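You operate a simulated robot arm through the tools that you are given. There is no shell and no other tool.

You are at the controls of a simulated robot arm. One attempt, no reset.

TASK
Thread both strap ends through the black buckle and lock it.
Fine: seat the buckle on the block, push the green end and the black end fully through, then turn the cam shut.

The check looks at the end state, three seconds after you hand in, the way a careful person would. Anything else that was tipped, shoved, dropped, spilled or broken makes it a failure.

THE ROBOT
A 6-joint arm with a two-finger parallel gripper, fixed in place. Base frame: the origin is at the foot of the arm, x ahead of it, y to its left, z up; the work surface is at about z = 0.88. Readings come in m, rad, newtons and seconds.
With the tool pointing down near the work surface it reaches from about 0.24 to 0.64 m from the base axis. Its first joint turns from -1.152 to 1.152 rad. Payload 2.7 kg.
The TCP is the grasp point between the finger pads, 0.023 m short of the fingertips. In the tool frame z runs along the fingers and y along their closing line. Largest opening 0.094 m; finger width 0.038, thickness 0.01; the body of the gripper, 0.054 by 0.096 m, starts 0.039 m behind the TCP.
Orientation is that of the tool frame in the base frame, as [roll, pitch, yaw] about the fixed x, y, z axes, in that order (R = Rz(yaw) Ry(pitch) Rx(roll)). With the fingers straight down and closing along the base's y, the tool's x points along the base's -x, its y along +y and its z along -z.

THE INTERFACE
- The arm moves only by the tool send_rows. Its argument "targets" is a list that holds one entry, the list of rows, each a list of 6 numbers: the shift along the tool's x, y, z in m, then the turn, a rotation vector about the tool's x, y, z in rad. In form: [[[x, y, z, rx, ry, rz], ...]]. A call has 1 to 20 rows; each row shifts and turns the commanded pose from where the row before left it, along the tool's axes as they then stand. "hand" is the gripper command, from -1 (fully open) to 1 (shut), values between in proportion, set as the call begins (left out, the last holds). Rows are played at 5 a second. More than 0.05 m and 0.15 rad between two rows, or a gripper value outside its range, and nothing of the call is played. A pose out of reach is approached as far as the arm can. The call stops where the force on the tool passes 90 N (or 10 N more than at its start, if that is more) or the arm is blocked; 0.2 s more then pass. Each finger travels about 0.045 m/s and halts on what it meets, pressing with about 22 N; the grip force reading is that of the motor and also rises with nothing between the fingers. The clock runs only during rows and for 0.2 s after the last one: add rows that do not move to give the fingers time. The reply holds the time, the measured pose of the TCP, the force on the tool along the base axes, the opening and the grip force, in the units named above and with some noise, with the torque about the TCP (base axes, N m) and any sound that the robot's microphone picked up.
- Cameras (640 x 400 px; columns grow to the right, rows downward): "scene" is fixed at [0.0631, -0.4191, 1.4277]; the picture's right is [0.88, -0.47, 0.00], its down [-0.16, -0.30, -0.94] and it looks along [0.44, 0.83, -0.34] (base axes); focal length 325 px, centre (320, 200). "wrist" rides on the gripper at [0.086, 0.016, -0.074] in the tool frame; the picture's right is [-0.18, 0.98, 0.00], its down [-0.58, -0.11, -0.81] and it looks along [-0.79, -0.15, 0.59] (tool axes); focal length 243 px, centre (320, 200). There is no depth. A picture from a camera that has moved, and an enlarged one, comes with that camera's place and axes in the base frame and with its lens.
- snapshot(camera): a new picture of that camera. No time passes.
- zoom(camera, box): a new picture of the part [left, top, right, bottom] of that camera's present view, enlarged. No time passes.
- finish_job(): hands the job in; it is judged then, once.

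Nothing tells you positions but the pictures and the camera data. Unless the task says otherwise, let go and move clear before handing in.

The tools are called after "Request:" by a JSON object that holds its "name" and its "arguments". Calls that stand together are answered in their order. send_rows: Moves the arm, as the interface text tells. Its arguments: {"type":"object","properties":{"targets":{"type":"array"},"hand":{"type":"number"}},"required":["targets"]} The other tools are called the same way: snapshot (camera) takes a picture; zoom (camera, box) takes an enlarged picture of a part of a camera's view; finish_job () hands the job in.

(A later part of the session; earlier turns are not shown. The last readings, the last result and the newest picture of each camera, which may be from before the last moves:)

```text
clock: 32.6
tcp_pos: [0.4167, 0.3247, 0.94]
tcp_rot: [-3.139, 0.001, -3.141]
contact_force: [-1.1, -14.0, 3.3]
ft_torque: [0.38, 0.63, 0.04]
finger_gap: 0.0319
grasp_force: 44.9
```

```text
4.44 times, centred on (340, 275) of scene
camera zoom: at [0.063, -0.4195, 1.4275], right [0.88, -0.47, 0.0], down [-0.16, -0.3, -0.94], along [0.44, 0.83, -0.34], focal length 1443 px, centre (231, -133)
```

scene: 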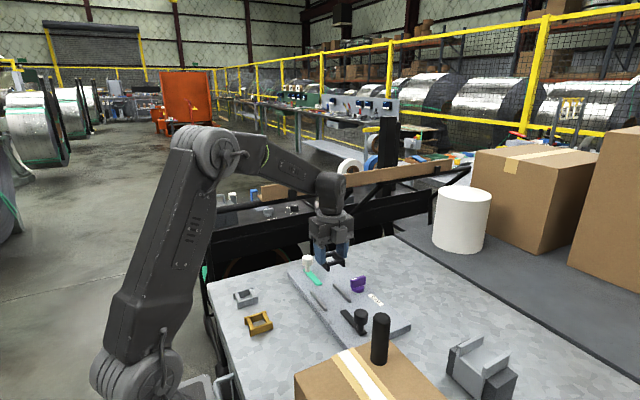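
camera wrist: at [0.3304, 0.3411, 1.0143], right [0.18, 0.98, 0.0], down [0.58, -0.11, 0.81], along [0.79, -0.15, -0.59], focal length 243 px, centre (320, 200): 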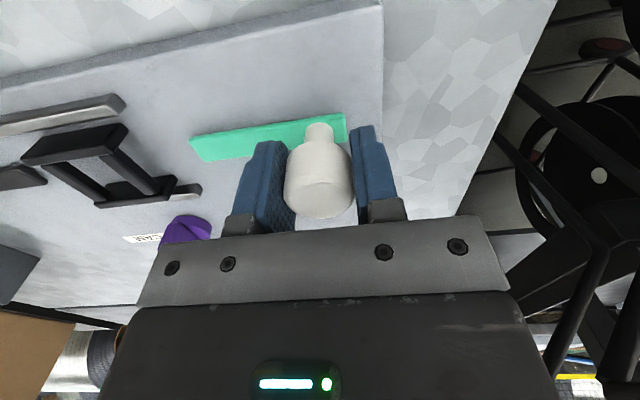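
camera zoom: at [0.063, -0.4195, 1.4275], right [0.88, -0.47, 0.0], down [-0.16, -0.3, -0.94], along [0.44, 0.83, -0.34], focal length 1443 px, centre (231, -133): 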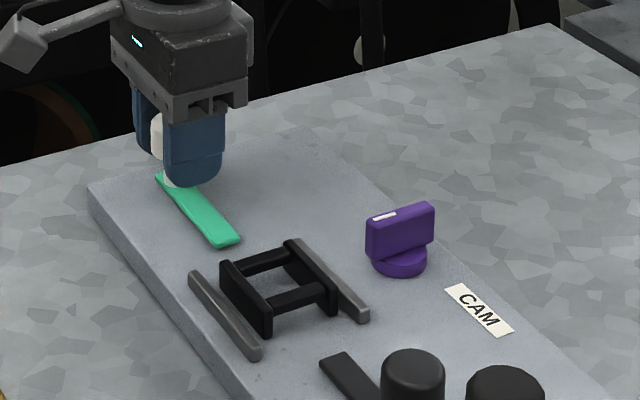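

Gripped (gap 0.032). There's a slight lateral load of 14 N, so the strap resists sliding a bit. I'll push it gently toward −y in small steps.

Request:
{"name": "send_rows", "arguments": {"targets": [[[0, -0.002, 0, 0, 0, 0], [0, -0.002, 0, 0, 0, 0], [0, 0, 0, 0, 0, 0]]]}}

Request:
{"name": "zoom", "arguments": {"camera": "wrist", "box": [0, 60, 400, 240]}}

```text
clock: 33.4
tcp_pos: [0.4165, 0.3226, 0.9402]
tcp_rot: [3.138, 0.004, -3.139]
contact_force: [-4.0, 3.2, 6.9]
ft_torque: [-0.24, -0.92, -0.16]
finger_gap: 0.0317
grasp_force: 44.9
```

```text
1.60 times, centred on (200, 150) of wrist
camera zoom: at [0.33, 0.3385, 1.014], right [0.18, 0.98, 0.0], down [0.58, -0.11, 0.81], along [0.79, -0.14, -0.59], focal length 388 px, centre (512, 280)
```

zoom: 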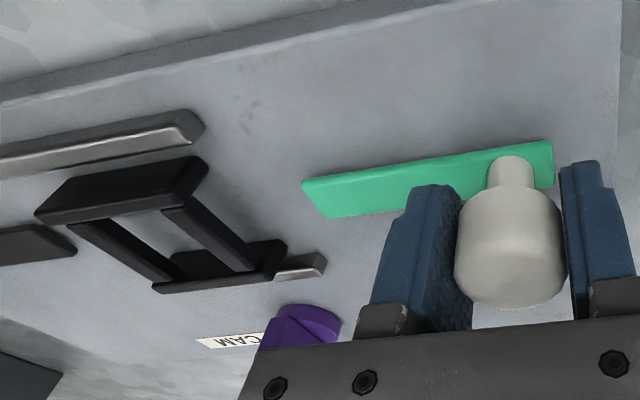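

Request:
{"name": "send_rows", "arguments": {"targets": [[[0, -0.004, 0, 0, 0, 0], [0, -0.004, 0, 0, 0, 0], [0, -0.004, 0, 0, 0, 0], [0, 0, 0, 0, 0, 0]]]}}

Request:
{"name": "zoom", "arguments": {"camera": "wrist", "box": [0, 60, 400, 240]}}

Request:
{"name": "zoom", "arguments": {"camera": "scene", "box": [290, 245, 390, 320]}}

```text
clock: 34.4
tcp_pos: [0.4181, 0.3098, 0.9395]
tcp_rot: [-3.141, 0.003, -3.139]
contact_force: [3.1, 0.9, 14.0]
ft_torque: [-0.6, -0.19, 0.5]
finger_gap: 0.0317
grasp_force: 44.8
```

```text
1.60 times, centred on (200, 150) of wrist
camera zoom: at [0.3301, 0.325, 1.014], right [0.18, 0.98, 0.0], down [0.58, -0.11, 0.81], along [0.79, -0.15, -0.59], focal length 388 px, centre (512, 280)
```

zoom: 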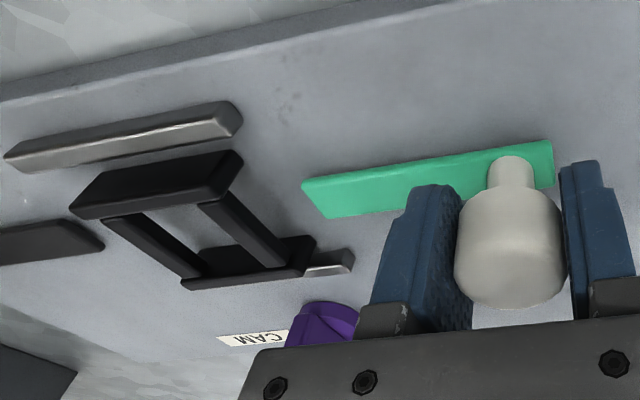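

```text
5.33 times, centred on (340, 282) of scene
camera zoom: at [0.063, -0.4192, 1.4276], right [0.88, -0.47, 0.0], down [-0.16, -0.3, -0.94], along [0.44, 0.83, -0.34], focal length 1732 px, centre (213, -240)
```

zoom: 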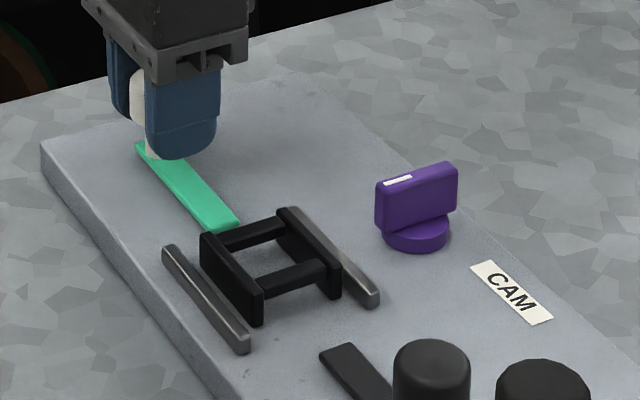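

The green strap slides with the knob. There's a small vertical load (14 N), so I'll relieve it slightly and continue up to the buckle's edge.

Request:
{"name": "send_rows", "arguments": {"targets": [[[0, -0.004, -0.0005, 0, 0, 0], [0, -0.004, -0.0005, 0, 0, 0], [0, -0.004, 0, 0, 0, 0], [0, 0, 0, 0, 0, 0]]]}}

Request:
{"name": "zoom", "arguments": {"camera": "wrist", "box": [0, 60, 400, 240]}}

Request:
{"name": "zoom", "arguments": {"camera": "scene", "box": [300, 260, 370, 315]}}

```text
clock: 35.4
tcp_pos: [0.4172, 0.297, 0.9394]
tcp_rot: [3.141, 0.001, 3.142]
contact_force: [11.3, 0.9, 7.4]
ft_torque: [-0.41, -1.27, 0.06]
finger_gap: 0.0317
grasp_force: 45.7
```

```text
1.60 times, centred on (200, 150) of wrist
camera zoom: at [0.3301, 0.3129, 1.0141], right [0.18, 0.98, 0.0], down [0.58, -0.11, 0.81], along [0.79, -0.15, -0.59], focal length 388 px, centre (512, 280)
```

zoom: 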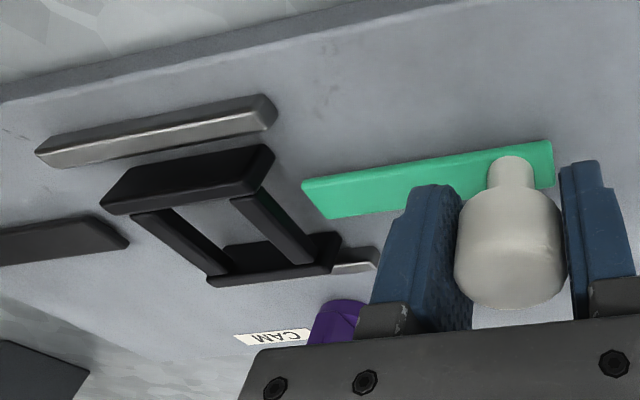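

```text
7.27 times, centred on (335, 288) of scene
camera zoom: at [0.0632, -0.4191, 1.4276], right [0.88, -0.47, 0.0], down [-0.16, -0.3, -0.94], along [0.44, 0.83, -0.34], focal length 2361 px, centre (211, -436)
```

zoom: 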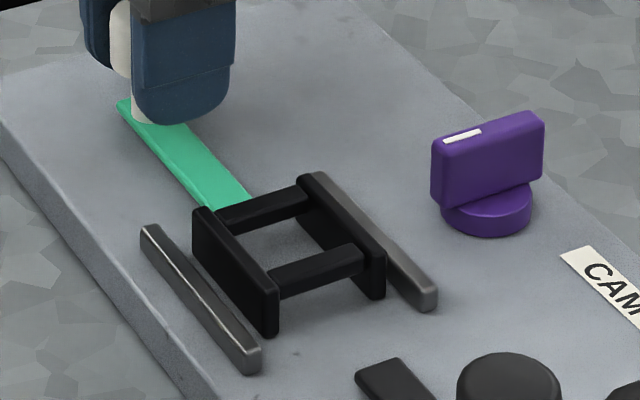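

The green tip is now at the buckle's mouth (y≈0.222) and centred between the cheeks. Continuing slowly under the first bar while watching the buckle.

Request:
{"name": "send_rows", "arguments": {"targets": [[[-0.0005, -0.003, 0, 0, 0, 0], [0, -0.003, 0, 0, 0, 0], [0, -0.003, 0, 0, 0, 0], [0, 0, 0, 0, 0, 0]]]}}

Request:
{"name": "zoom", "arguments": {"camera": "wrist", "box": [80, 60, 400, 240]}}

Request:
{"name": "zoom", "arguments": {"camera": "scene", "box": [300, 260, 370, 315]}}

```text
clock: 36.4
tcp_pos: [0.4165, 0.2884, 0.9393]
tcp_rot: [3.14, 0.0, 3.141]
contact_force: [13.0, 1.3, 3.0]
ft_torque: [-0.37, -1.26, 0.03]
finger_gap: 0.0317
grasp_force: 44.5
```

```text
2.00 times, centred on (240, 150) of wrist
camera zoom: at [0.3302, 0.3043, 1.0141], right [0.18, 0.98, 0.0], down [0.58, -0.11, 0.81], along [0.79, -0.15, -0.59], focal length 485 px, centre (480, 300)
```

zoom: 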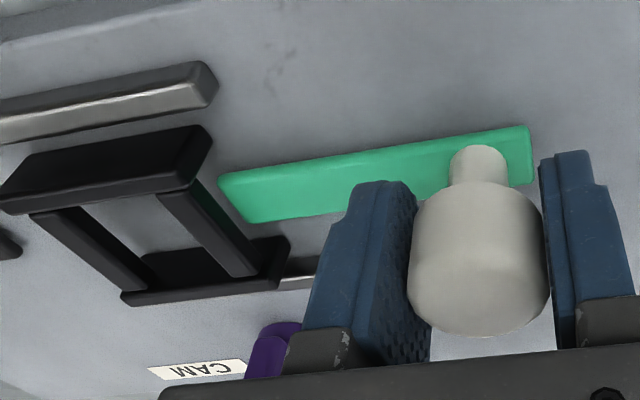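

```text
7.27 times, centred on (335, 288) of scene
camera zoom: at [0.0634, -0.4191, 1.4277], right [0.88, -0.47, 0.0], down [-0.16, -0.3, -0.94], along [0.44, 0.83, -0.34], focal length 2361 px, centre (211, -436)
```

zoom: 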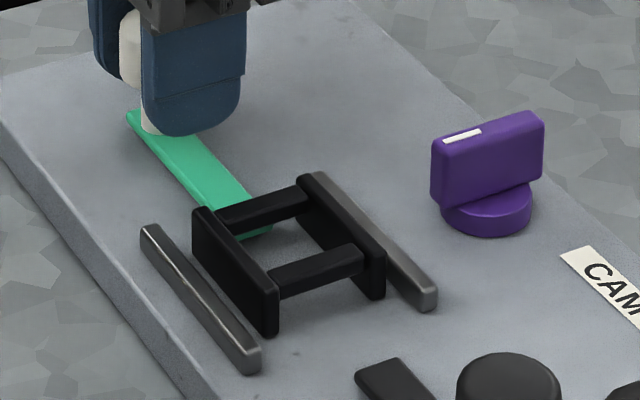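

The green tip passes cleanly under the first bar, and the buckle hasn't shifted. Continuing.

Request:
{"name": "send_rows", "arguments": {"targets": [[[0.0005, -0.003, 0, 0, 0, 0], [0, -0.003, 0, 0, 0, 0], [0, -0.003, 0, 0, 0, 0], [0, -0.003, 0, 0, 0, 0], [0, 0, 0, 0, 0, 0]]]}}

Request:
{"name": "zoom", "arguments": {"camera": "wrist", "box": [80, 60, 400, 240]}}

Request:
{"name": "zoom", "arguments": {"camera": "scene", "box": [300, 260, 370, 315]}}

```text
clock: 37.6
tcp_pos: [0.417, 0.2761, 0.939]
tcp_rot: [-3.14, 0.002, 3.14]
contact_force: [14.9, -2.1, 10.6]
ft_torque: [-0.48, 0.32, -0.05]
finger_gap: 0.0316
grasp_force: 44.4
```

```text
2.00 times, centred on (240, 150) of wrist
camera zoom: at [0.3302, 0.2919, 1.0141], right [0.18, 0.98, 0.0], down [0.58, -0.11, 0.81], along [0.79, -0.15, -0.59], focal length 485 px, centre (480, 300)
```

zoom: 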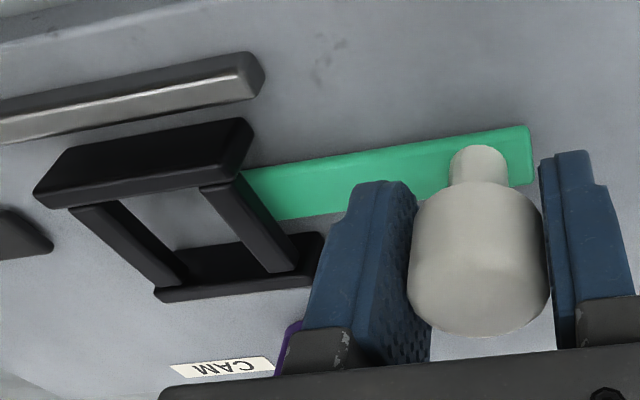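

```text
7.27 times, centred on (335, 288) of scene
camera zoom: at [0.0634, -0.4192, 1.4276], right [0.88, -0.47, 0.0], down [-0.16, -0.3, -0.94], along [0.44, 0.83, -0.34], focal length 2361 px, centre (211, -436)
```

zoom: 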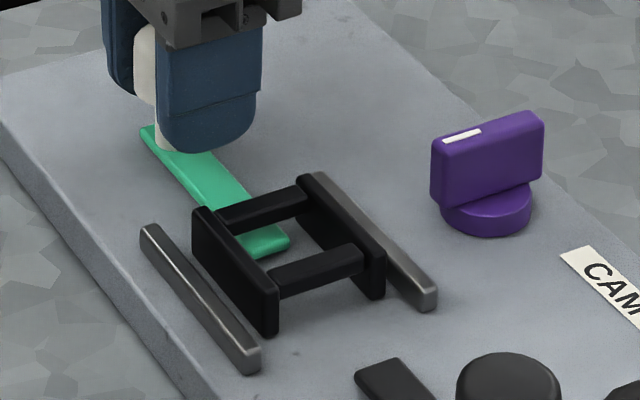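

The green end is inside the buckle (tip ≈0.202). I'll keep advancing in small steps, looking for a stop or click.

Request:
{"name": "send_rows", "arguments": {"targets": [[[0, -0.002, 0, 0, 0, 0], [0, -0.002, 0, 0, 0, 0], [0, -0.002, 0, 0, 0, 0], [0, 0, 0, 0, 0, 0]]]}}

Request:
{"name": "send_rows", "arguments": {"targets": [[[0, -0.002, 0, 0, 0, 0], [0, -0.002, 0, 0, 0, 0], [0, 0, 0, 0, 0, 0]]]}}

Request:
{"name": "zoom", "arguments": {"camera": "scene", "box": [300, 260, 370, 315]}}

Request:
{"name": "zoom", "arguments": {"camera": "wrist", "box": [80, 60, 400, 240]}}

```text
clock: 38.6
tcp_pos: [0.4178, 0.2749, 0.9392]
tcp_rot: [3.132, 0.005, -3.14]
contact_force: [9.2, 43.2, 0.1]
ft_torque: [-0.95, 1.23, -0.26]
finger_gap: 0.0319
grasp_force: 44.9
```

```text
clock: 39.4
tcp_pos: [0.4169, 0.2753, 0.9404]
tcp_rot: [3.127, 0.012, -3.135]
contact_force: [16.0, 68.8, -19.1]
ft_torque: [-1.44, 0.97, -0.38]
finger_gap: 0.0319
grasp_force: 44.8
```

```text
7.27 times, centred on (335, 288) of scene
camera zoom: at [0.0638, -0.417, 1.4283], right [0.88, -0.47, 0.0], down [-0.16, -0.31, -0.94], along [0.44, 0.83, -0.35], focal length 2361 px, centre (211, -436)
```

zoom: 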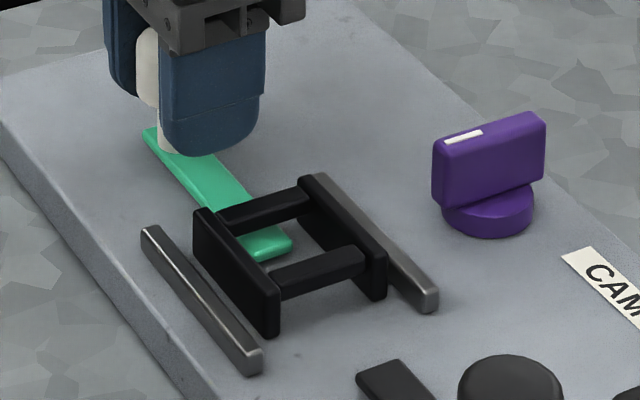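

```text
2.00 times, centred on (240, 150) of wrist
camera zoom: at [0.3292, 0.2889, 1.0133], right [0.18, 0.98, 0.02], down [0.57, -0.12, 0.81], along [0.8, -0.13, -0.58], focal length 485 px, centre (480, 300)
```

zoom: 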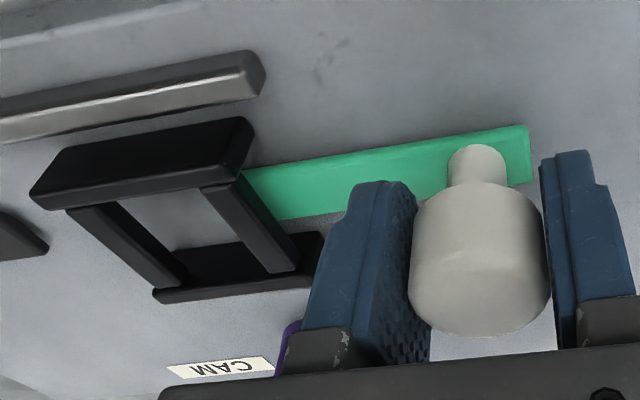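

A firm stop at 0.050 m of travel (force rising to 69 N), so the green end is at its limit under the first bar. I'll back off the push force while holding, then check.

Request:
{"name": "send_rows", "arguments": {"targets": [[[0, 0.003, 0, 0, 0, 0], [0, 0.003, 0, 0, 0, 0], [0, 0.0015, 0, 0, 0, 0], [0, 0, 0, 0, 0, 0]]]}}

Request:
{"name": "zoom", "arguments": {"camera": "scene", "box": [300, 260, 370, 315]}}

```text
clock: 40.4
tcp_pos: [0.4164, 0.2748, 0.9403]
tcp_rot: [3.139, 0.007, -3.139]
contact_force: [2.4, 25.9, 1.3]
ft_torque: [-0.78, -1.24, 0.31]
finger_gap: 0.0319
grasp_force: 45.5
```

```text
7.27 times, centred on (335, 288) of scene
camera zoom: at [0.0631, -0.4184, 1.4279], right [0.88, -0.47, 0.0], down [-0.16, -0.3, -0.94], along [0.44, 0.83, -0.34], focal length 2361 px, centre (211, -436)
```

zoom: 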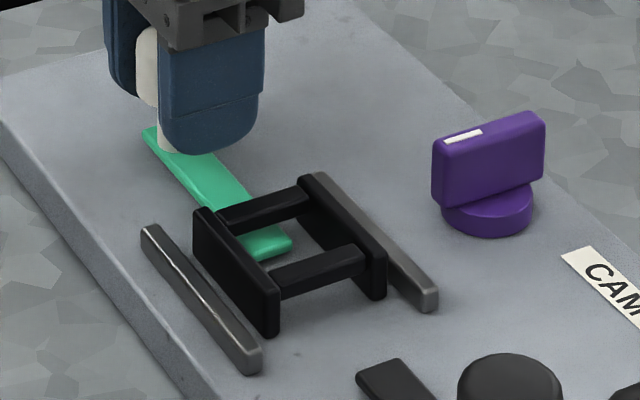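

The strap holds at its stop. I'll release the white knob with a modest opening and lift straight up.

Request:
{"name": "send_rows", "arguments": {"targets": [[[0, 0, 0, 0, 0, 0], [0, 0, 0, 0, 0, 0], [0, 0, 0, 0, 0, 0]]], "hand": -0.06}}

Request:
{"name": "zoom", "arguments": {"camera": "wrist", "box": [80, 60, 400, 240]}}

Request:
{"name": "zoom", "arguments": {"camera": "scene", "box": [300, 260, 370, 315]}}

```text
clock: 41.2
tcp_pos: [0.4161, 0.274, 0.9395]
tcp_rot: [3.141, 0.0, -3.141]
contact_force: [-0.2, 0.7, 0.2]
ft_torque: [0.02, 0.03, -0.01]
finger_gap: 0.05
grasp_force: 0.0
```

```text
2.00 times, centred on (240, 150) of wrist
camera zoom: at [0.3295, 0.289, 1.0134], right [0.18, 0.98, 0.0], down [0.58, -0.11, 0.81], along [0.79, -0.15, -0.59], focal length 485 px, centre (480, 300)
```

zoom: 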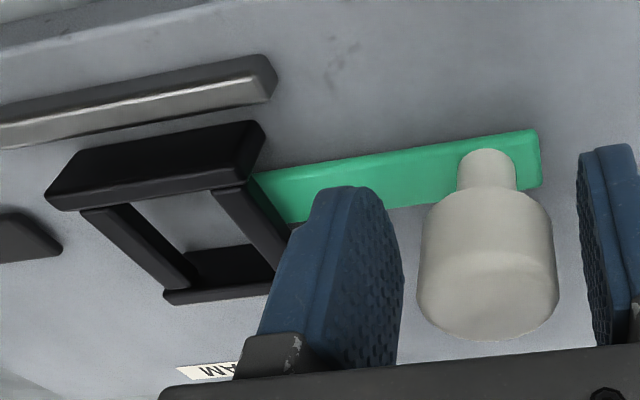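

```text
7.27 times, centred on (335, 288) of scene
camera zoom: at [0.0631, -0.4191, 1.4277], right [0.88, -0.47, 0.0], down [-0.16, -0.3, -0.94], along [0.44, 0.83, -0.34], focal length 2361 px, centre (211, -436)
```

zoom: 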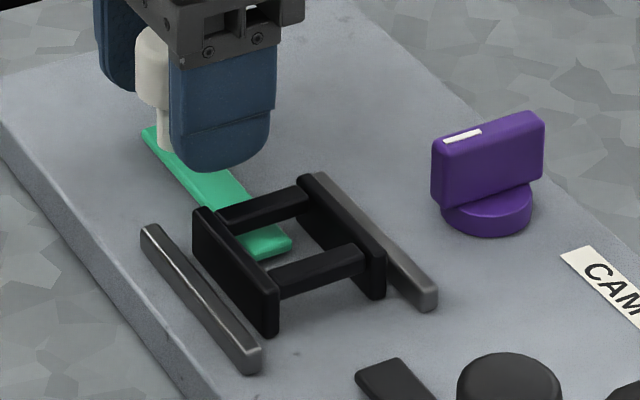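

The green strap stays put after release. I'll lift and move over to the black knob, hovering to measure it.

Request:
{"name": "send_rows", "arguments": {"targets": [[[0, 0, -0.01, 0, 0, 0], [0, 0, -0.02, 0, 0, 0], [0, 0, -0.025, 0, 0, 0], [0, 0, -0.025, 0, 0, 0], [0, 0, -0.02, 0, 0, 0], [0, -0.025, 0, 0, 0, 0], [0, -0.03, 0, 0, 0, 0], [0, -0.03, 0, 0, 0, 0], [0, -0.03, 0, 0, 0, 0], [0, -0.03, 0, 0, 0, 0], [0, -0.03, 0, 0, 0, 0], [0, -0.025, 0, 0, 0, 0], [0, -0.014, 0, 0, 0, 0], [0, 0, 0, 0, 0, 0]]], "hand": -1}}

Request:
{"name": "snapshot", "arguments": {"camera": "wrist"}}

Request:
{"name": "zoom", "arguments": {"camera": "wrist", "box": [240, 10, 400, 110]}}

Request:
{"name": "snapshot", "arguments": {"camera": "scene"}}

```text
clock: 44.2
tcp_pos: [0.416, 0.0595, 1.04]
tcp_rot: [-3.141, -0.001, -3.141]
contact_force: [-0.1, 0.2, -0.6]
ft_torque: [0.03, 0.01, -0.01]
finger_gap: 0.0941
grasp_force: 0.1
```

```text
taken
camera wrist: at [0.3295, 0.0757, 1.114], right [0.18, 0.98, 0.0], down [0.58, -0.11, 0.81], along [0.79, -0.15, -0.59], focal length 243 px, centre (320, 200)
```

wrist: 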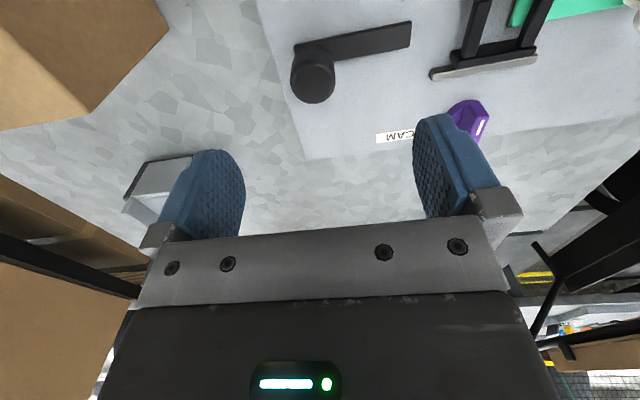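

```text
4.00 times, centred on (320, 60) of wrist
camera zoom: at [0.3295, 0.0757, 1.114], right [0.18, 0.98, 0.0], down [0.58, -0.11, 0.81], along [0.79, -0.15, -0.59], focal length 970 px, centre (320, 760)
```

zoom: 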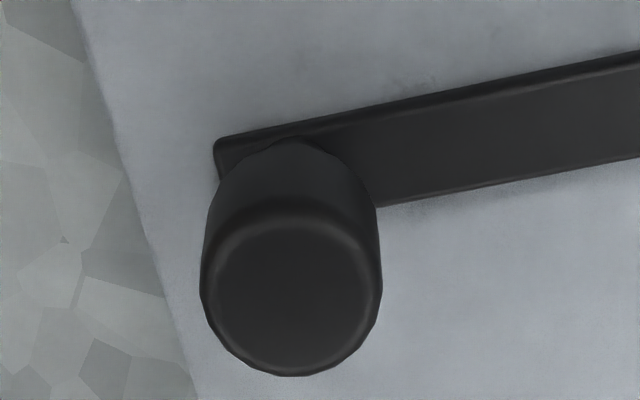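

```text
taken
```

scene: 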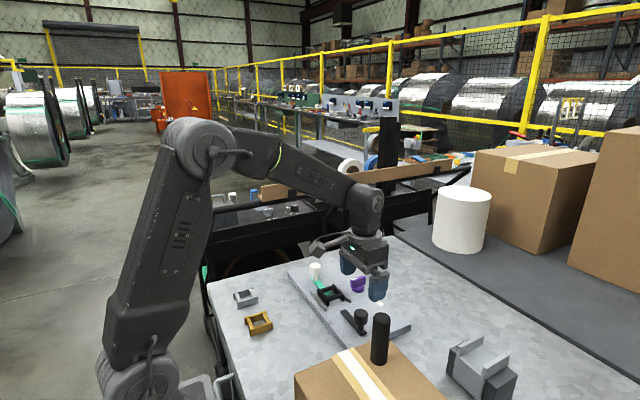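

The black knob is at about (0.4165, 0.055), same size as the white one. I'll shift and descend around it.

Request:
{"name": "send_rows", "arguments": {"targets": [[[0, -0.0045, 0.02, 0, 0, 0], [0, 0, 0.025, 0, 0, 0], [0, 0, 0.025, 0, 0, 0], [0, 0, 0.018, 0, 0, 0], [0, 0, 0.012, 0, 0, 0], [0, 0, 0, 0, 0, 0]]]}}

Request:
{"name": "snapshot", "arguments": {"camera": "wrist"}}

Request:
{"name": "zoom", "arguments": {"camera": "scene", "box": [310, 260, 430, 350]}}

```text
clock: 45.6
tcp_pos: [0.4156, 0.0558, 0.9397]
tcp_rot: [3.14, -0.001, 3.141]
contact_force: [-0.3, -0.2, -1.3]
ft_torque: [0.01, 0.0, 0.01]
finger_gap: 0.094
grasp_force: 0.0
```

```text
taken
camera wrist: at [0.3298, 0.0715, 1.0141], right [0.18, 0.98, 0.0], down [0.58, -0.11, 0.81], along [0.79, -0.15, -0.59], focal length 243 px, centre (320, 200)
```

wrist: 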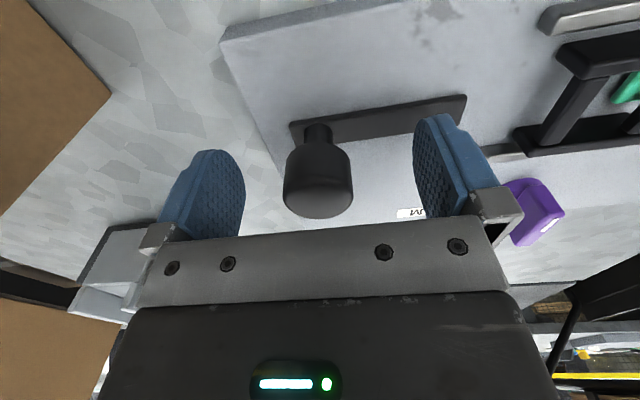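

```text
4.44 times, centred on (370, 305) of scene
camera zoom: at [0.0631, -0.4191, 1.4277], right [0.88, -0.47, 0.0], down [-0.16, -0.3, -0.94], along [0.44, 0.83, -0.34], focal length 1443 px, centre (98, -267)
```

zoom: 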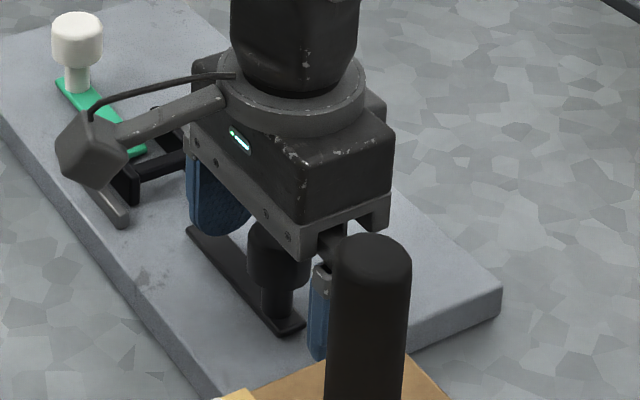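

Centred. Closing on the black knob.

Request:
{"name": "send_rows", "arguments": {"targets": [[[0, 0, 0, 0, 0, 0], [0, 0, 0, 0, 0, 0], [0, 0, 0, 0, 0, 0], [0, 0, 0, 0, 0, 0], [0, 0, 0, 0, 0, 0], [0, 0, 0, 0, 0, 0], [0, 0, 0, 0, 0, 0]]], "hand": 1}}

Request:
{"name": "snapshot", "arguments": {"camera": "wrist"}}

```text
clock: 47.2
tcp_pos: [0.4173, 0.0556, 0.9389]
tcp_rot: [-3.141, 0.001, 3.141]
contact_force: [0.0, -2.2, -0.2]
ft_torque: [0.32, 0.03, 0.0]
finger_gap: 0.0317
grasp_force: 44.9
```

```text
taken
camera wrist: at [0.3298, 0.0714, 1.0143], right [0.18, 0.98, 0.0], down [0.58, -0.11, 0.81], along [0.79, -0.15, -0.59], focal length 243 px, centre (320, 200)
```

wrist: 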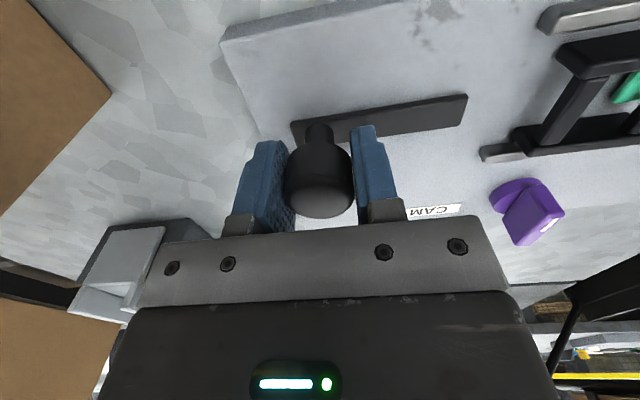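

Gripped cleanly (2 N lateral). Pushing the black strap toward +y up to the buckle's mouth.

Request:
{"name": "send_rows", "arguments": {"targets": [[[0, 0.004, 0, 0, 0, 0], [0, 0.004, 0, 0, 0, 0], [0, 0.004, 0, 0, 0, 0], [0, 0.004, 0, 0, 0, 0], [0, 0.004, 0, 0, 0, 0], [0, 0.004, 0, 0, 0, 0], [0, 0.003, 0, 0, 0, 0], [0, 0, 0, 0, 0, 0]]]}}

Request:
{"name": "snapshot", "arguments": {"camera": "wrist"}}

Request:
{"name": "zoom", "arguments": {"camera": "scene", "box": [300, 250, 400, 325]}}

```text
clock: 49.0
tcp_pos: [0.4177, 0.0812, 0.9401]
tcp_rot: [3.141, 0.001, 3.141]
contact_force: [2.6, -0.9, 14.2]
ft_torque: [-0.47, 1.34, -0.1]
finger_gap: 0.0318
grasp_force: 45.0
```

```text
taken
camera wrist: at [0.3297, 0.0981, 1.0142], right [0.18, 0.98, 0.0], down [0.58, -0.11, 0.81], along [0.79, -0.15, -0.59], focal length 243 px, centre (320, 200)
```

wrist: 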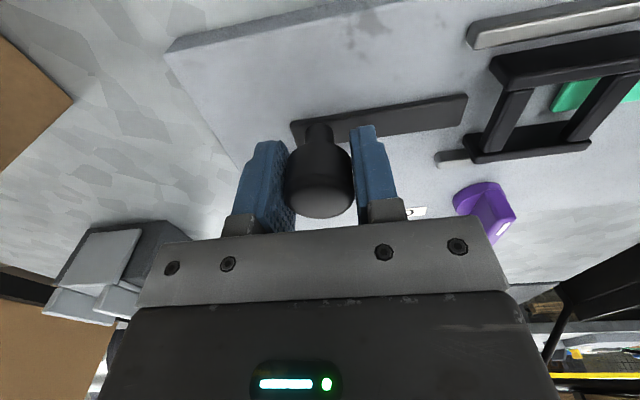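

```text
5.33 times, centred on (350, 288) of scene
camera zoom: at [0.063, -0.4191, 1.4277], right [0.88, -0.47, 0.0], down [-0.16, -0.3, -0.94], along [0.44, 0.83, -0.34], focal length 1732 px, centre (160, -267)
```

zoom: 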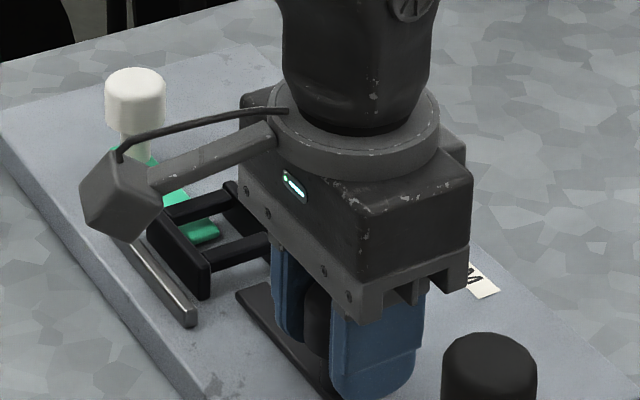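

The black strap slides well (tip ≈0.157, just before the buckle). Continuing slowly under the bar.

Request:
{"name": "send_rows", "arguments": {"targets": [[[0, 0.003, -0.0005, 0, 0, 0], [0, 0.003, 0, 0, 0, 0], [0, 0.003, 0, 0, 0, 0], [0, 0.003, 0, 0, 0, 0], [0, 0, 0, 0, 0, 0]]]}}

Request:
{"name": "zoom", "arguments": {"camera": "wrist", "box": [280, 20, 600, 220]}}

Request:
{"name": "zoom", "arguments": {"camera": "scene", "box": [300, 250, 400, 325]}}

```text
clock: 50.2
tcp_pos: [0.4165, 0.0941, 0.9398]
tcp_rot: [3.141, 0.0, 3.142]
contact_force: [5.7, -1.5, 6.1]
ft_torque: [-0.56, -0.17, 0.0]
finger_gap: 0.0318
grasp_force: 45.0
```

```text
2.00 times, centred on (440, 120) of wrist
camera zoom: at [0.3296, 0.1105, 1.0142], right [0.18, 0.98, 0.0], down [0.58, -0.11, 0.81], along [0.79, -0.15, -0.59], focal length 485 px, centre (80, 360)
```

zoom: 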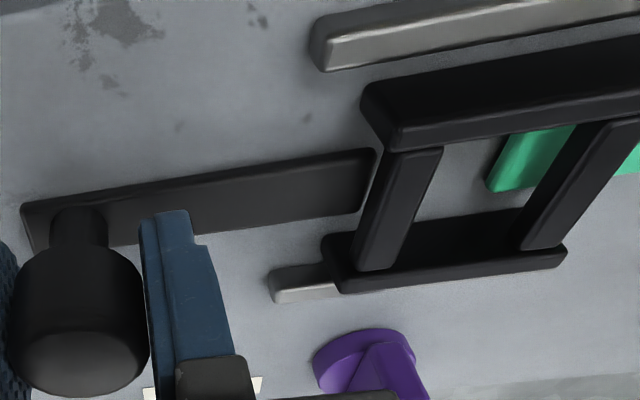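

```text
5.33 times, centred on (350, 288) of scene
camera zoom: at [0.0632, -0.4191, 1.4276], right [0.88, -0.47, 0.0], down [-0.16, -0.3, -0.94], along [0.44, 0.83, -0.34], focal length 1732 px, centre (160, -267)
```

zoom: 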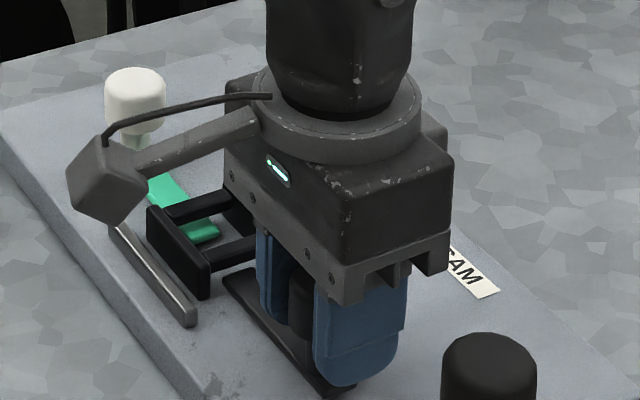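

The black tip is entering under the near bar; the green tip is visible inside the buckle window. Continuing to the stop in small steps.

Request:
{"name": "send_rows", "arguments": {"targets": [[[0, 0.003, 0, 0, 0, 0], [0, 0.003, 0, 0, 0, 0], [0, 0.002, 0, 0, 0, 0], [0, 0.002, 0, 0, 0, 0], [0, 0, 0, 0, 0, 0]]]}}

Request:
{"name": "send_rows", "arguments": {"targets": [[[0, 0.002, 0, 0, 0, 0], [0, 0.002, 0, 0, 0, 0], [0, 0.002, 0, 0, 0, 0], [0, 0, 0, 0, 0, 0]]]}}

Request:
{"name": "zoom", "arguments": {"camera": "wrist", "box": [280, 20, 600, 220]}}

Request:
{"name": "zoom", "arguments": {"camera": "scene", "box": [300, 250, 400, 325]}}

```text
clock: 51.4
tcp_pos: [0.418, 0.1045, 0.9397]
tcp_rot: [-3.141, 0.002, -3.141]
contact_force: [11.5, -0.1, 11.7]
ft_torque: [-0.54, 0.59, -0.03]
finger_gap: 0.0319
grasp_force: 45.0
```

```text
clock: 52.4
tcp_pos: [0.4161, 0.1048, 0.9391]
tcp_rot: [-3.135, -0.003, 3.139]
contact_force: [-2.8, -47.5, 25.5]
ft_torque: [0.7, -0.3, 0.02]
finger_gap: 0.032
grasp_force: 44.3
```

```text
2.00 times, centred on (440, 120) of wrist
camera zoom: at [0.33, 0.1218, 1.0143], right [0.19, 0.98, -0.01], down [0.58, -0.11, 0.81], along [0.79, -0.15, -0.59], focal length 485 px, centre (80, 360)
```

zoom: 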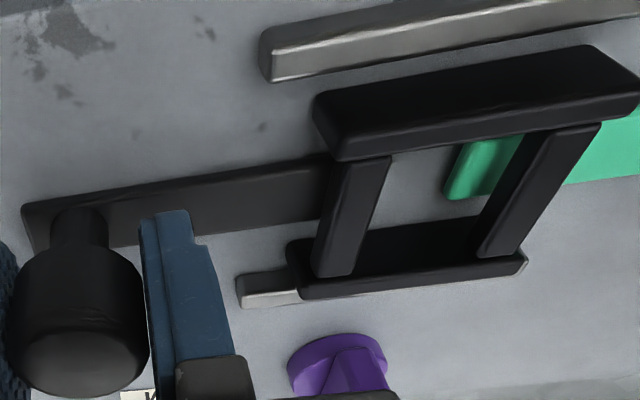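

```text
5.33 times, centred on (350, 288) of scene
camera zoom: at [0.0627, -0.4205, 1.4272], right [0.88, -0.47, 0.0], down [-0.16, -0.3, -0.94], along [0.44, 0.83, -0.34], focal length 1732 px, centre (160, -267)
```

zoom: 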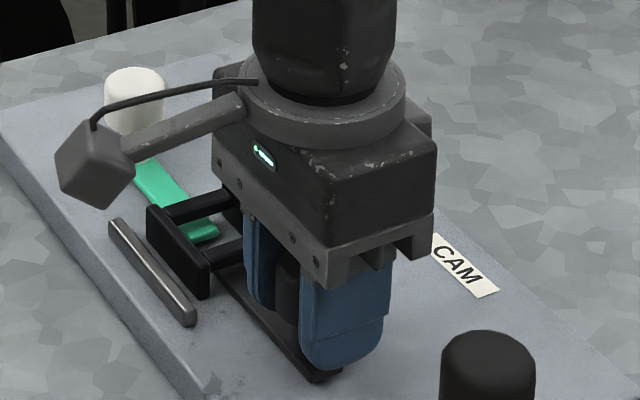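

The black strap also hits a firm stop after 0.050 m of travel. I'll relax the push, release, and lift.

Request:
{"name": "send_rows", "arguments": {"targets": [[[0, -0.002, 0, 0, 0, 0], [0, -0.002, 0, 0, 0, 0], [0, 0, 0, 0, 0, 0]]]}}

Request:
{"name": "send_rows", "arguments": {"targets": [[[0, 0, 0, 0, 0, 0], [0, 0, 0, 0, 0, 0], [0, 0, 0, 0, 0, 0]]], "hand": -0.06}}

Request:
{"name": "send_rows", "arguments": {"targets": [[[0, 0, -0.01, 0, 0, 0], [0, 0, -0.02, 0, 0, 0], [0, 0, -0.025, 0, 0, 0], [0, 0, -0.025, 0, 0, 0], [0, 0, -0.02, 0, 0, 0], [0, 0, 0, 0, 0, 0]]]}}

Request:
{"name": "snapshot", "arguments": {"camera": "wrist"}}

Request:
{"name": "zoom", "arguments": {"camera": "wrist", "box": [320, 0, 540, 130]}}

Request:
{"name": "zoom", "arguments": {"camera": "scene", "box": [290, 240, 430, 345]}}

```text
clock: 53.2
tcp_pos: [0.4176, 0.1059, 0.9407]
tcp_rot: [-3.139, -0.001, -3.141]
contact_force: [0.0, -26.8, 18.0]
ft_torque: [0.35, 1.22, 0.08]
finger_gap: 0.0319
grasp_force: 44.8
```

```text
clock: 54.0
tcp_pos: [0.4162, 0.1064, 0.9397]
tcp_rot: [-3.142, 0.0, -3.14]
contact_force: [0.0, -1.3, -0.6]
ft_torque: [-0.01, -0.01, -0.02]
finger_gap: 0.0498
grasp_force: 0.0
```

```text
clock: 55.4
tcp_pos: [0.4157, 0.106, 1.0393]
tcp_rot: [-3.141, 0.0, -3.141]
contact_force: [-0.2, 0.4, -1.0]
ft_torque: [0.01, -0.03, -0.02]
finger_gap: 0.0498
grasp_force: 0.0
```

```text
taken
camera wrist: at [0.3296, 0.1214, 1.1135], right [0.18, 0.98, 0.0], down [0.58, -0.11, 0.81], along [0.79, -0.15, -0.59], focal length 243 px, centre (320, 200)
```

wrist: 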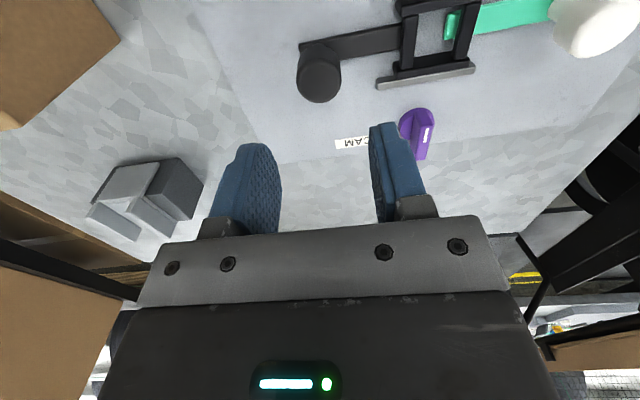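

```text
2.91 times, centred on (430, 65) of wrist
camera zoom: at [0.3296, 0.1214, 1.1135], right [0.18, 0.98, 0.0], down [0.58, -0.11, 0.81], along [0.79, -0.15, -0.59], focal length 706 px, centre (0, 593)
```

zoom: 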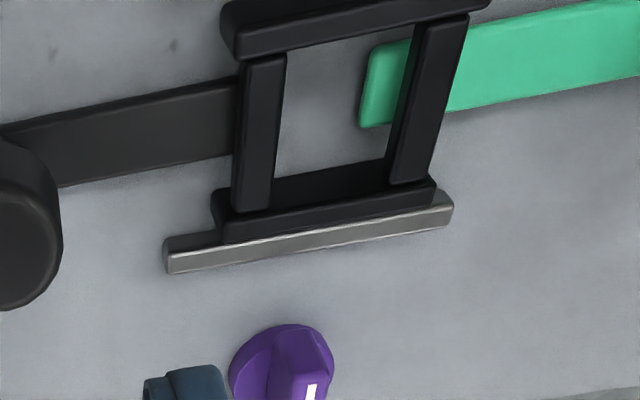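

```text
3.81 times, centred on (360, 292) of scene
camera zoom: at [0.0631, -0.4191, 1.4277], right [0.88, -0.47, 0.0], down [-0.16, -0.3, -0.94], along [0.44, 0.83, -0.34], focal length 1237 px, centre (168, -152)
```

zoom: 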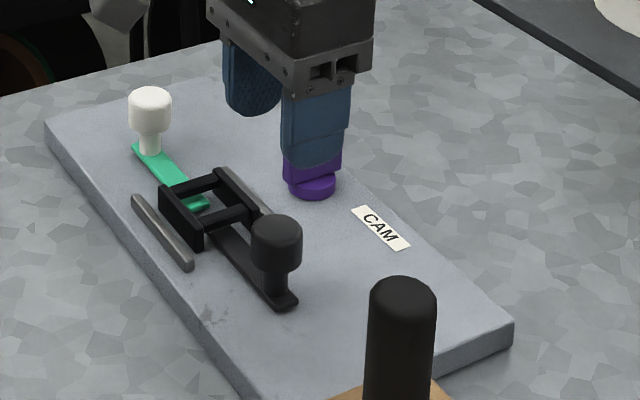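

Both straps are threaded and hold their stops; the buckle is still centred. Next I'll move over toward the cam and inspect its markings before turning it.

Request:
{"name": "send_rows", "arguments": {"targets": [[[-0.012, 0.021, 0, 0, 0, 0], [-0.012, 0.021, 0, 0, 0, 0], [-0.012, 0.021, 0, 0, 0, 0], [-0.009, 0.0215, 0, 0, 0, 0], [0, 0, 0, 0, 0, 0]]], "hand": -1}}

Request:
{"name": "snapshot", "arguments": {"camera": "wrist"}}

Request:
{"name": "zoom", "arguments": {"camera": "wrist", "box": [240, 50, 400, 150]}}

Request:
{"name": "zoom", "arguments": {"camera": "scene", "box": [330, 260, 410, 320]}}

```text
clock: 56.6
tcp_pos: [0.4635, 0.1917, 1.0422]
tcp_rot: [-3.142, 0.0, -3.141]
contact_force: [-0.2, 0.0, 0.3]
ft_torque: [0.02, 0.02, 0.02]
finger_gap: 0.0941
grasp_force: 0.0
```

```text
taken
camera wrist: at [0.3758, 0.2074, 1.1158], right [0.18, 0.98, 0.0], down [0.58, -0.11, 0.81], along [0.79, -0.15, -0.59], focal length 243 px, centre (320, 200)
```

wrist: 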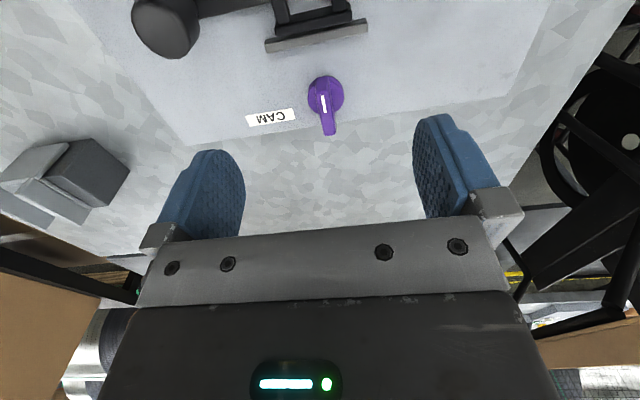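

```text
4.00 times, centred on (320, 100) of wrist
camera zoom: at [0.3758, 0.2074, 1.1158], right [0.18, 0.98, 0.0], down [0.58, -0.11, 0.81], along [0.79, -0.15, -0.59], focal length 970 px, centre (320, 600)
```

zoom: 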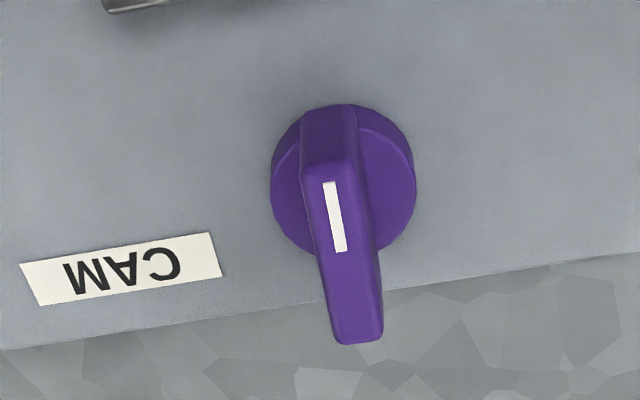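

```text
6.67 times, centred on (370, 290) of scene
camera zoom: at [0.0631, -0.4191, 1.4277], right [0.88, -0.47, 0.0], down [-0.16, -0.3, -0.94], along [0.44, 0.83, -0.34], focal length 2164 px, centre (-13, -400)
```

zoom: 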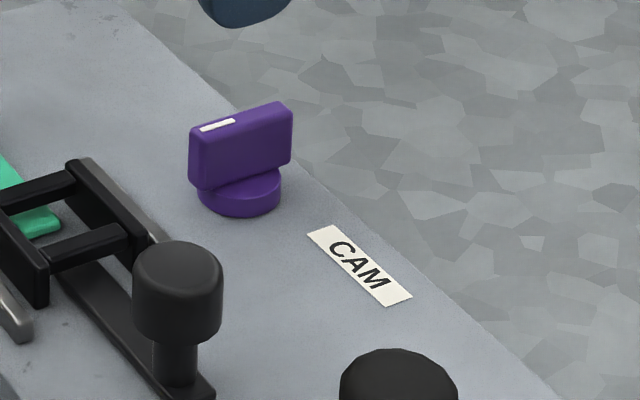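

The cam blade lies along x, centred near (0.4995, 0.1907), top z≈0.935, about 11 mm thick. I'll descend over it with fingers open along y.

Request:
{"name": "send_rows", "arguments": {"targets": [[[-0.018, -0.001, 0.01, 0, 0, 0], [-0.018, 0, 0.02, 0, 0, 0], [0, 0, 0.025, 0, 0, 0], [0, 0, 0.025, 0, 0, 0], [0, 0, 0.014, 0, 0, 0], [0, 0, 0.008, 0, 0, 0], [0, 0, 0, 0, 0, 0]]]}}

Request:
{"name": "snapshot", "arguments": {"camera": "wrist"}}

Request:
{"name": "zoom", "arguments": {"camera": "scene", "box": [330, 250, 410, 310]}}

```text
clock: 58.2
tcp_pos: [0.498, 0.1895, 0.9376]
tcp_rot: [-3.141, 0.001, -3.141]
contact_force: [0.7, -0.1, 0.6]
ft_torque: [0.04, 0.02, -0.02]
finger_gap: 0.0938
grasp_force: 0.1
```

```text
taken
camera wrist: at [0.4111, 0.2055, 1.0111], right [0.18, 0.98, 0.0], down [0.58, -0.11, 0.81], along [0.79, -0.15, -0.59], focal length 243 px, centre (320, 200)
```

wrist: 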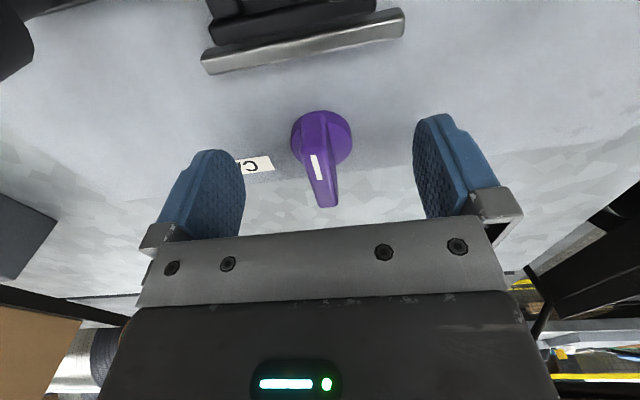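

```text
6.67 times, centred on (370, 280) of scene
camera zoom: at [0.0631, -0.4191, 1.4277], right [0.88, -0.47, 0.0], down [-0.16, -0.3, -0.94], along [0.44, 0.83, -0.34], focal length 2164 px, centre (-13, -333)
```

zoom: 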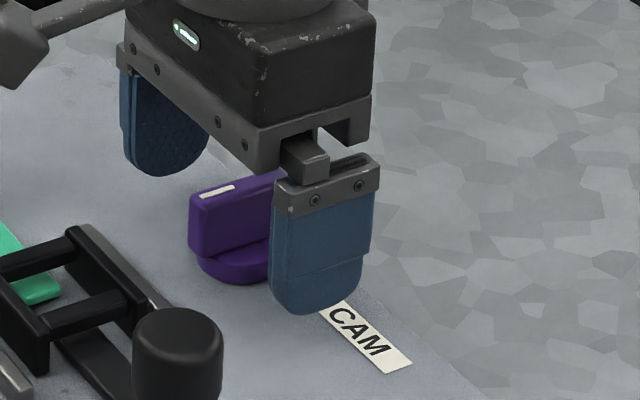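

The blade is centred on the TCP. Closing on it.

Request:
{"name": "send_rows", "arguments": {"targets": [[[0, 0, 0, 0, 0, 0], [0, 0, 0, 0, 0, 0], [0, 0, 0, 0, 0, 0], [0, 0, 0, 0, 0, 0], [0, 0, 0, 0, 0, 0], [0, 0, 0, 0, 0, 0], [0, 0, 0, 0, 0, 0], [0, 0, 0, 0, 0, 0]]], "hand": 1}}

Request:
{"name": "snapshot", "arguments": {"camera": "wrist"}}

```text
clock: 60.0
tcp_pos: [0.4987, 0.19, 0.9384]
tcp_rot: [-3.142, 0.002, 3.141]
contact_force: [0.6, 3.5, 0.3]
ft_torque: [-0.02, 0.0, -0.02]
finger_gap: 0.0117
grasp_force: 44.9
```

```text
taken
camera wrist: at [0.4111, 0.2058, 1.0115], right [0.18, 0.98, 0.0], down [0.58, -0.11, 0.81], along [0.79, -0.15, -0.59], focal length 243 px, centre (320, 200)
```

wrist: 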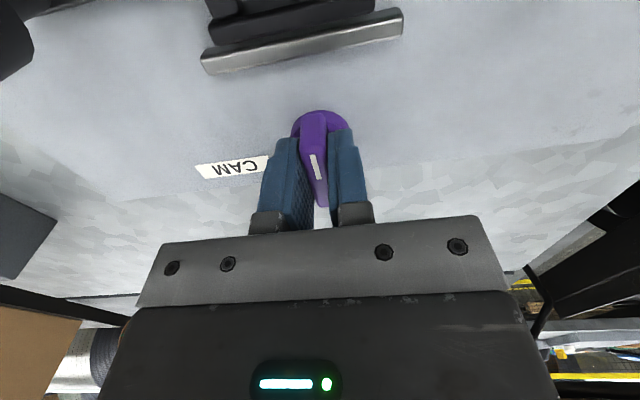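

The blade is gripped (gap 0.0117). I'll test rotation gently in one direction and read the torque.

Request:
{"name": "send_rows", "arguments": {"targets": [[[0, 0, 0, 0, 0, 0.05], [0, 0, 0, 0, 0, 0.05], [0, 0, 0, 0, 0, 0]]]}}

Request:
{"name": "zoom", "arguments": {"camera": "scene", "box": [330, 250, 410, 310]}}

```text
clock: 60.8
tcp_pos: [0.4992, 0.1895, 0.936]
tcp_rot: [-3.14, 0.0, 3.041]
contact_force: [2.4, 3.6, -10.0]
ft_torque: [-0.06, -1.53, 0.08]
finger_gap: 0.0117
grasp_force: 44.6
```

```text
6.67 times, centred on (370, 280) of scene
camera zoom: at [0.0633, -0.4189, 1.4277], right [0.88, -0.47, 0.0], down [-0.16, -0.3, -0.94], along [0.44, 0.83, -0.34], focal length 2164 px, centre (-13, -333)
```

zoom: 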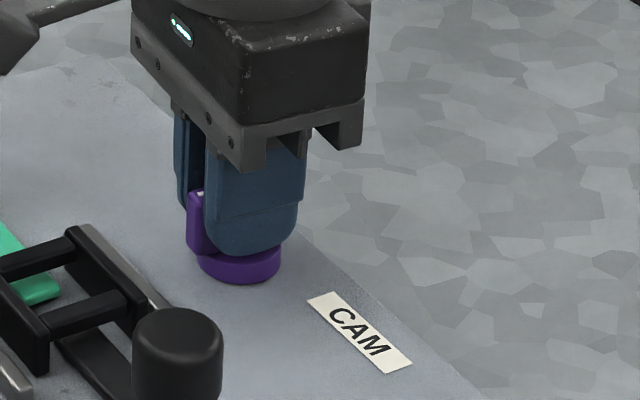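

It turns freely clockwise (seen from above) with negligible torque. I'll continue in that direction in stages, watching the torque.

Request:
{"name": "send_rows", "arguments": {"targets": [[[0, 0, 0, 0, 0, 0.08], [0, 0, 0, 0, 0, 0.08], [0, 0, 0, 0, 0, 0.08], [0, 0, 0, 0, 0, 0.08], [0, 0, 0, 0, 0, 0.08], [0, 0, 0, 0, 0, 0]]]}}

Request:
{"name": "send_rows", "arguments": {"targets": [[[0, 0, 0, 0, 0, 0.08], [0, 0, 0, 0, 0, 0.08], [0, 0, 0, 0, 0, 0.08], [0, 0, 0, 0, 0, 0.08], [0, 0, 0, 0, 0, 0.08], [0, 0, 0, 0, 0, 0]]]}}

Request:
{"name": "zoom", "arguments": {"camera": "scene", "box": [320, 250, 410, 315]}}

Request:
{"name": "zoom", "arguments": {"camera": "wrist", "box": [200, 60, 440, 220]}}

```text
clock: 62.2
tcp_pos: [0.4979, 0.1907, 0.9375]
tcp_rot: [3.139, -0.001, 2.642]
contact_force: [10.5, 17.7, -18.8]
ft_torque: [-0.23, -0.53, 0.03]
finger_gap: 0.012
grasp_force: 45.2
```

```text
clock: 63.6
tcp_pos: [0.4988, 0.1913, 0.9371]
tcp_rot: [3.136, -0.001, 2.24]
contact_force: [22.7, 29.9, -21.5]
ft_torque: [0.61, 1.07, 0.07]
finger_gap: 0.0119
grasp_force: 44.4
```

```text
6.15 times, centred on (365, 282) of scene
camera zoom: at [0.0641, -0.4182, 1.4279], right [0.88, -0.47, 0.0], down [-0.16, -0.3, -0.94], along [0.44, 0.83, -0.34], focal length 1998 px, centre (43, -308)
```

zoom: 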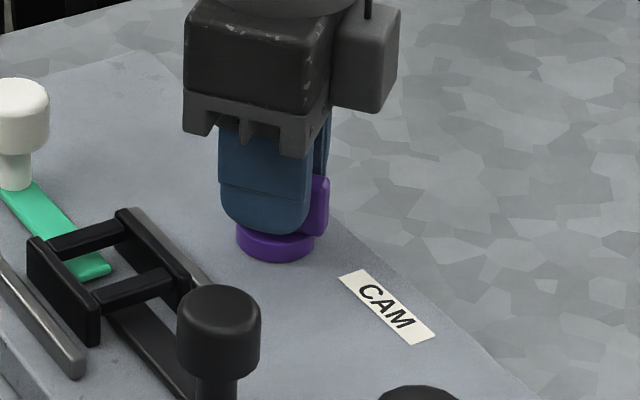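

```text
2.50 times, centred on (320, 140) of wrist
camera zoom: at [0.4568, 0.2687, 1.0116], right [0.88, 0.47, 0.01], down [0.27, -0.53, 0.81], along [0.38, -0.71, -0.59], focal length 606 px, centre (320, 350)
```

zoom: 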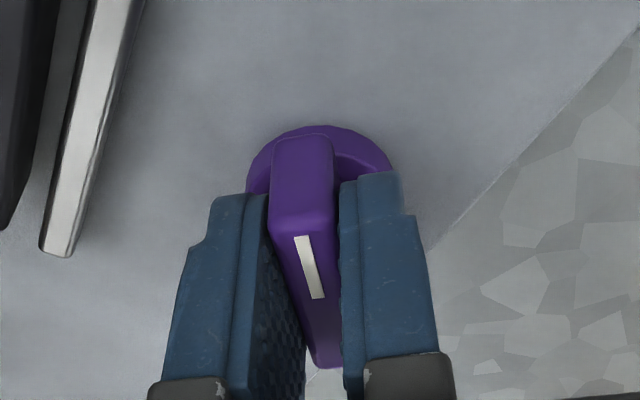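

It has turned 0.9 rad with little torque, but lateral forces have built up from slight off-centre. I'll shift to relieve those, then continue.

Request:
{"name": "send_rows", "arguments": {"targets": [[[0.0006, 0.0012, 0.0007, 0, 0, 0], [0, 0.0012, 0.0005, 0, 0, 0], [0, 0, 0, 0, 0, 0]]]}}

Request:
{"name": "send_rows", "arguments": {"targets": [[[0, 0, 0, 0, 0, 0.08], [0, 0, 0, 0, 0, 0.08], [0, 0, 0, 0, 0, 0.08], [0, 0, 0, 0, 0, 0]]]}}

```text
clock: 64.4
tcp_pos: [0.4985, 0.1909, 0.9366]
tcp_rot: [-3.14, 0.0, 2.243]
contact_force: [1.7, 15.8, -8.0]
ft_torque: [-0.13, -0.48, 0.03]
finger_gap: 0.0118
grasp_force: 45.0
```

```text
clock: 65.4
tcp_pos: [0.4978, 0.1911, 0.9376]
tcp_rot: [3.139, 0.002, 2.003]
contact_force: [6.1, 9.9, 5.6]
ft_torque: [0.03, 0.58, -0.05]
finger_gap: 0.0117
grasp_force: 45.0
```

Forces are low again. Continuing toward 90°.

Request:
{"name": "send_rows", "arguments": {"targets": [[[0, 0, 0, 0, 0, 0.08], [0, 0, 0, 0, 0, 0.08], [0, 0, 0, 0, 0, 0.08], [0, 0, 0, 0, 0, 0.06], [0, 0, 0, 0, 0, 0]]]}}

Request:
{"name": "send_rows", "arguments": {"targets": [[[0, 0, 0, 0, 0, 0.05], [0, 0, 0, 0, 0, 0.05], [0, 0, 0, 0, 0, 0.03], [0, 0, 0, 0, 0, 0]]]}}

Request:
{"name": "zoom", "arguments": {"camera": "scene", "box": [320, 250, 410, 315]}}

Request:
{"name": "zoom", "arguments": {"camera": "wrist", "box": [160, 40, 480, 240]}}

```text
clock: 66.6
tcp_pos: [0.4992, 0.1917, 0.9371]
tcp_rot: [3.138, 0.001, 1.705]
contact_force: [7.1, 6.6, 14.6]
ft_torque: [-1.16, -0.09, 2.05]
finger_gap: 0.0192
grasp_force: 45.1
```

```text
clock: 67.6
tcp_pos: [0.4994, 0.1932, 0.9375]
tcp_rot: [3.138, -0.001, 1.577]
contact_force: [4.8, 17.7, 16.3]
ft_torque: [-0.53, 0.15, 2.18]
finger_gap: 0.024
grasp_force: 45.0
```

```text
6.15 times, centred on (365, 282) of scene
camera zoom: at [0.063, -0.4187, 1.4278], right [0.88, -0.47, 0.0], down [-0.16, -0.3, -0.94], along [0.44, 0.83, -0.34], focal length 1998 px, centre (43, -308)
```

zoom: 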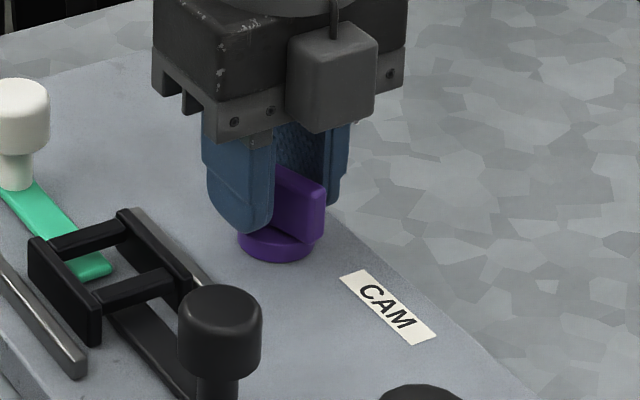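

```text
2.00 times, centred on (320, 140) of wrist
camera zoom: at [0.5143, 0.2796, 1.0115], right [0.98, -0.18, 0.0], down [-0.11, -0.58, 0.8], along [-0.14, -0.79, -0.59], focal length 485 px, centre (320, 320)
```

zoom: 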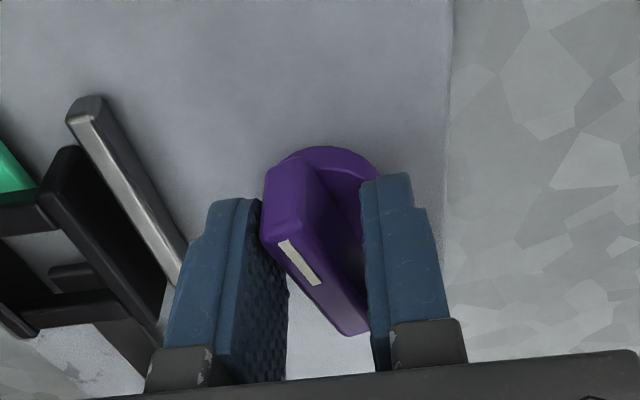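

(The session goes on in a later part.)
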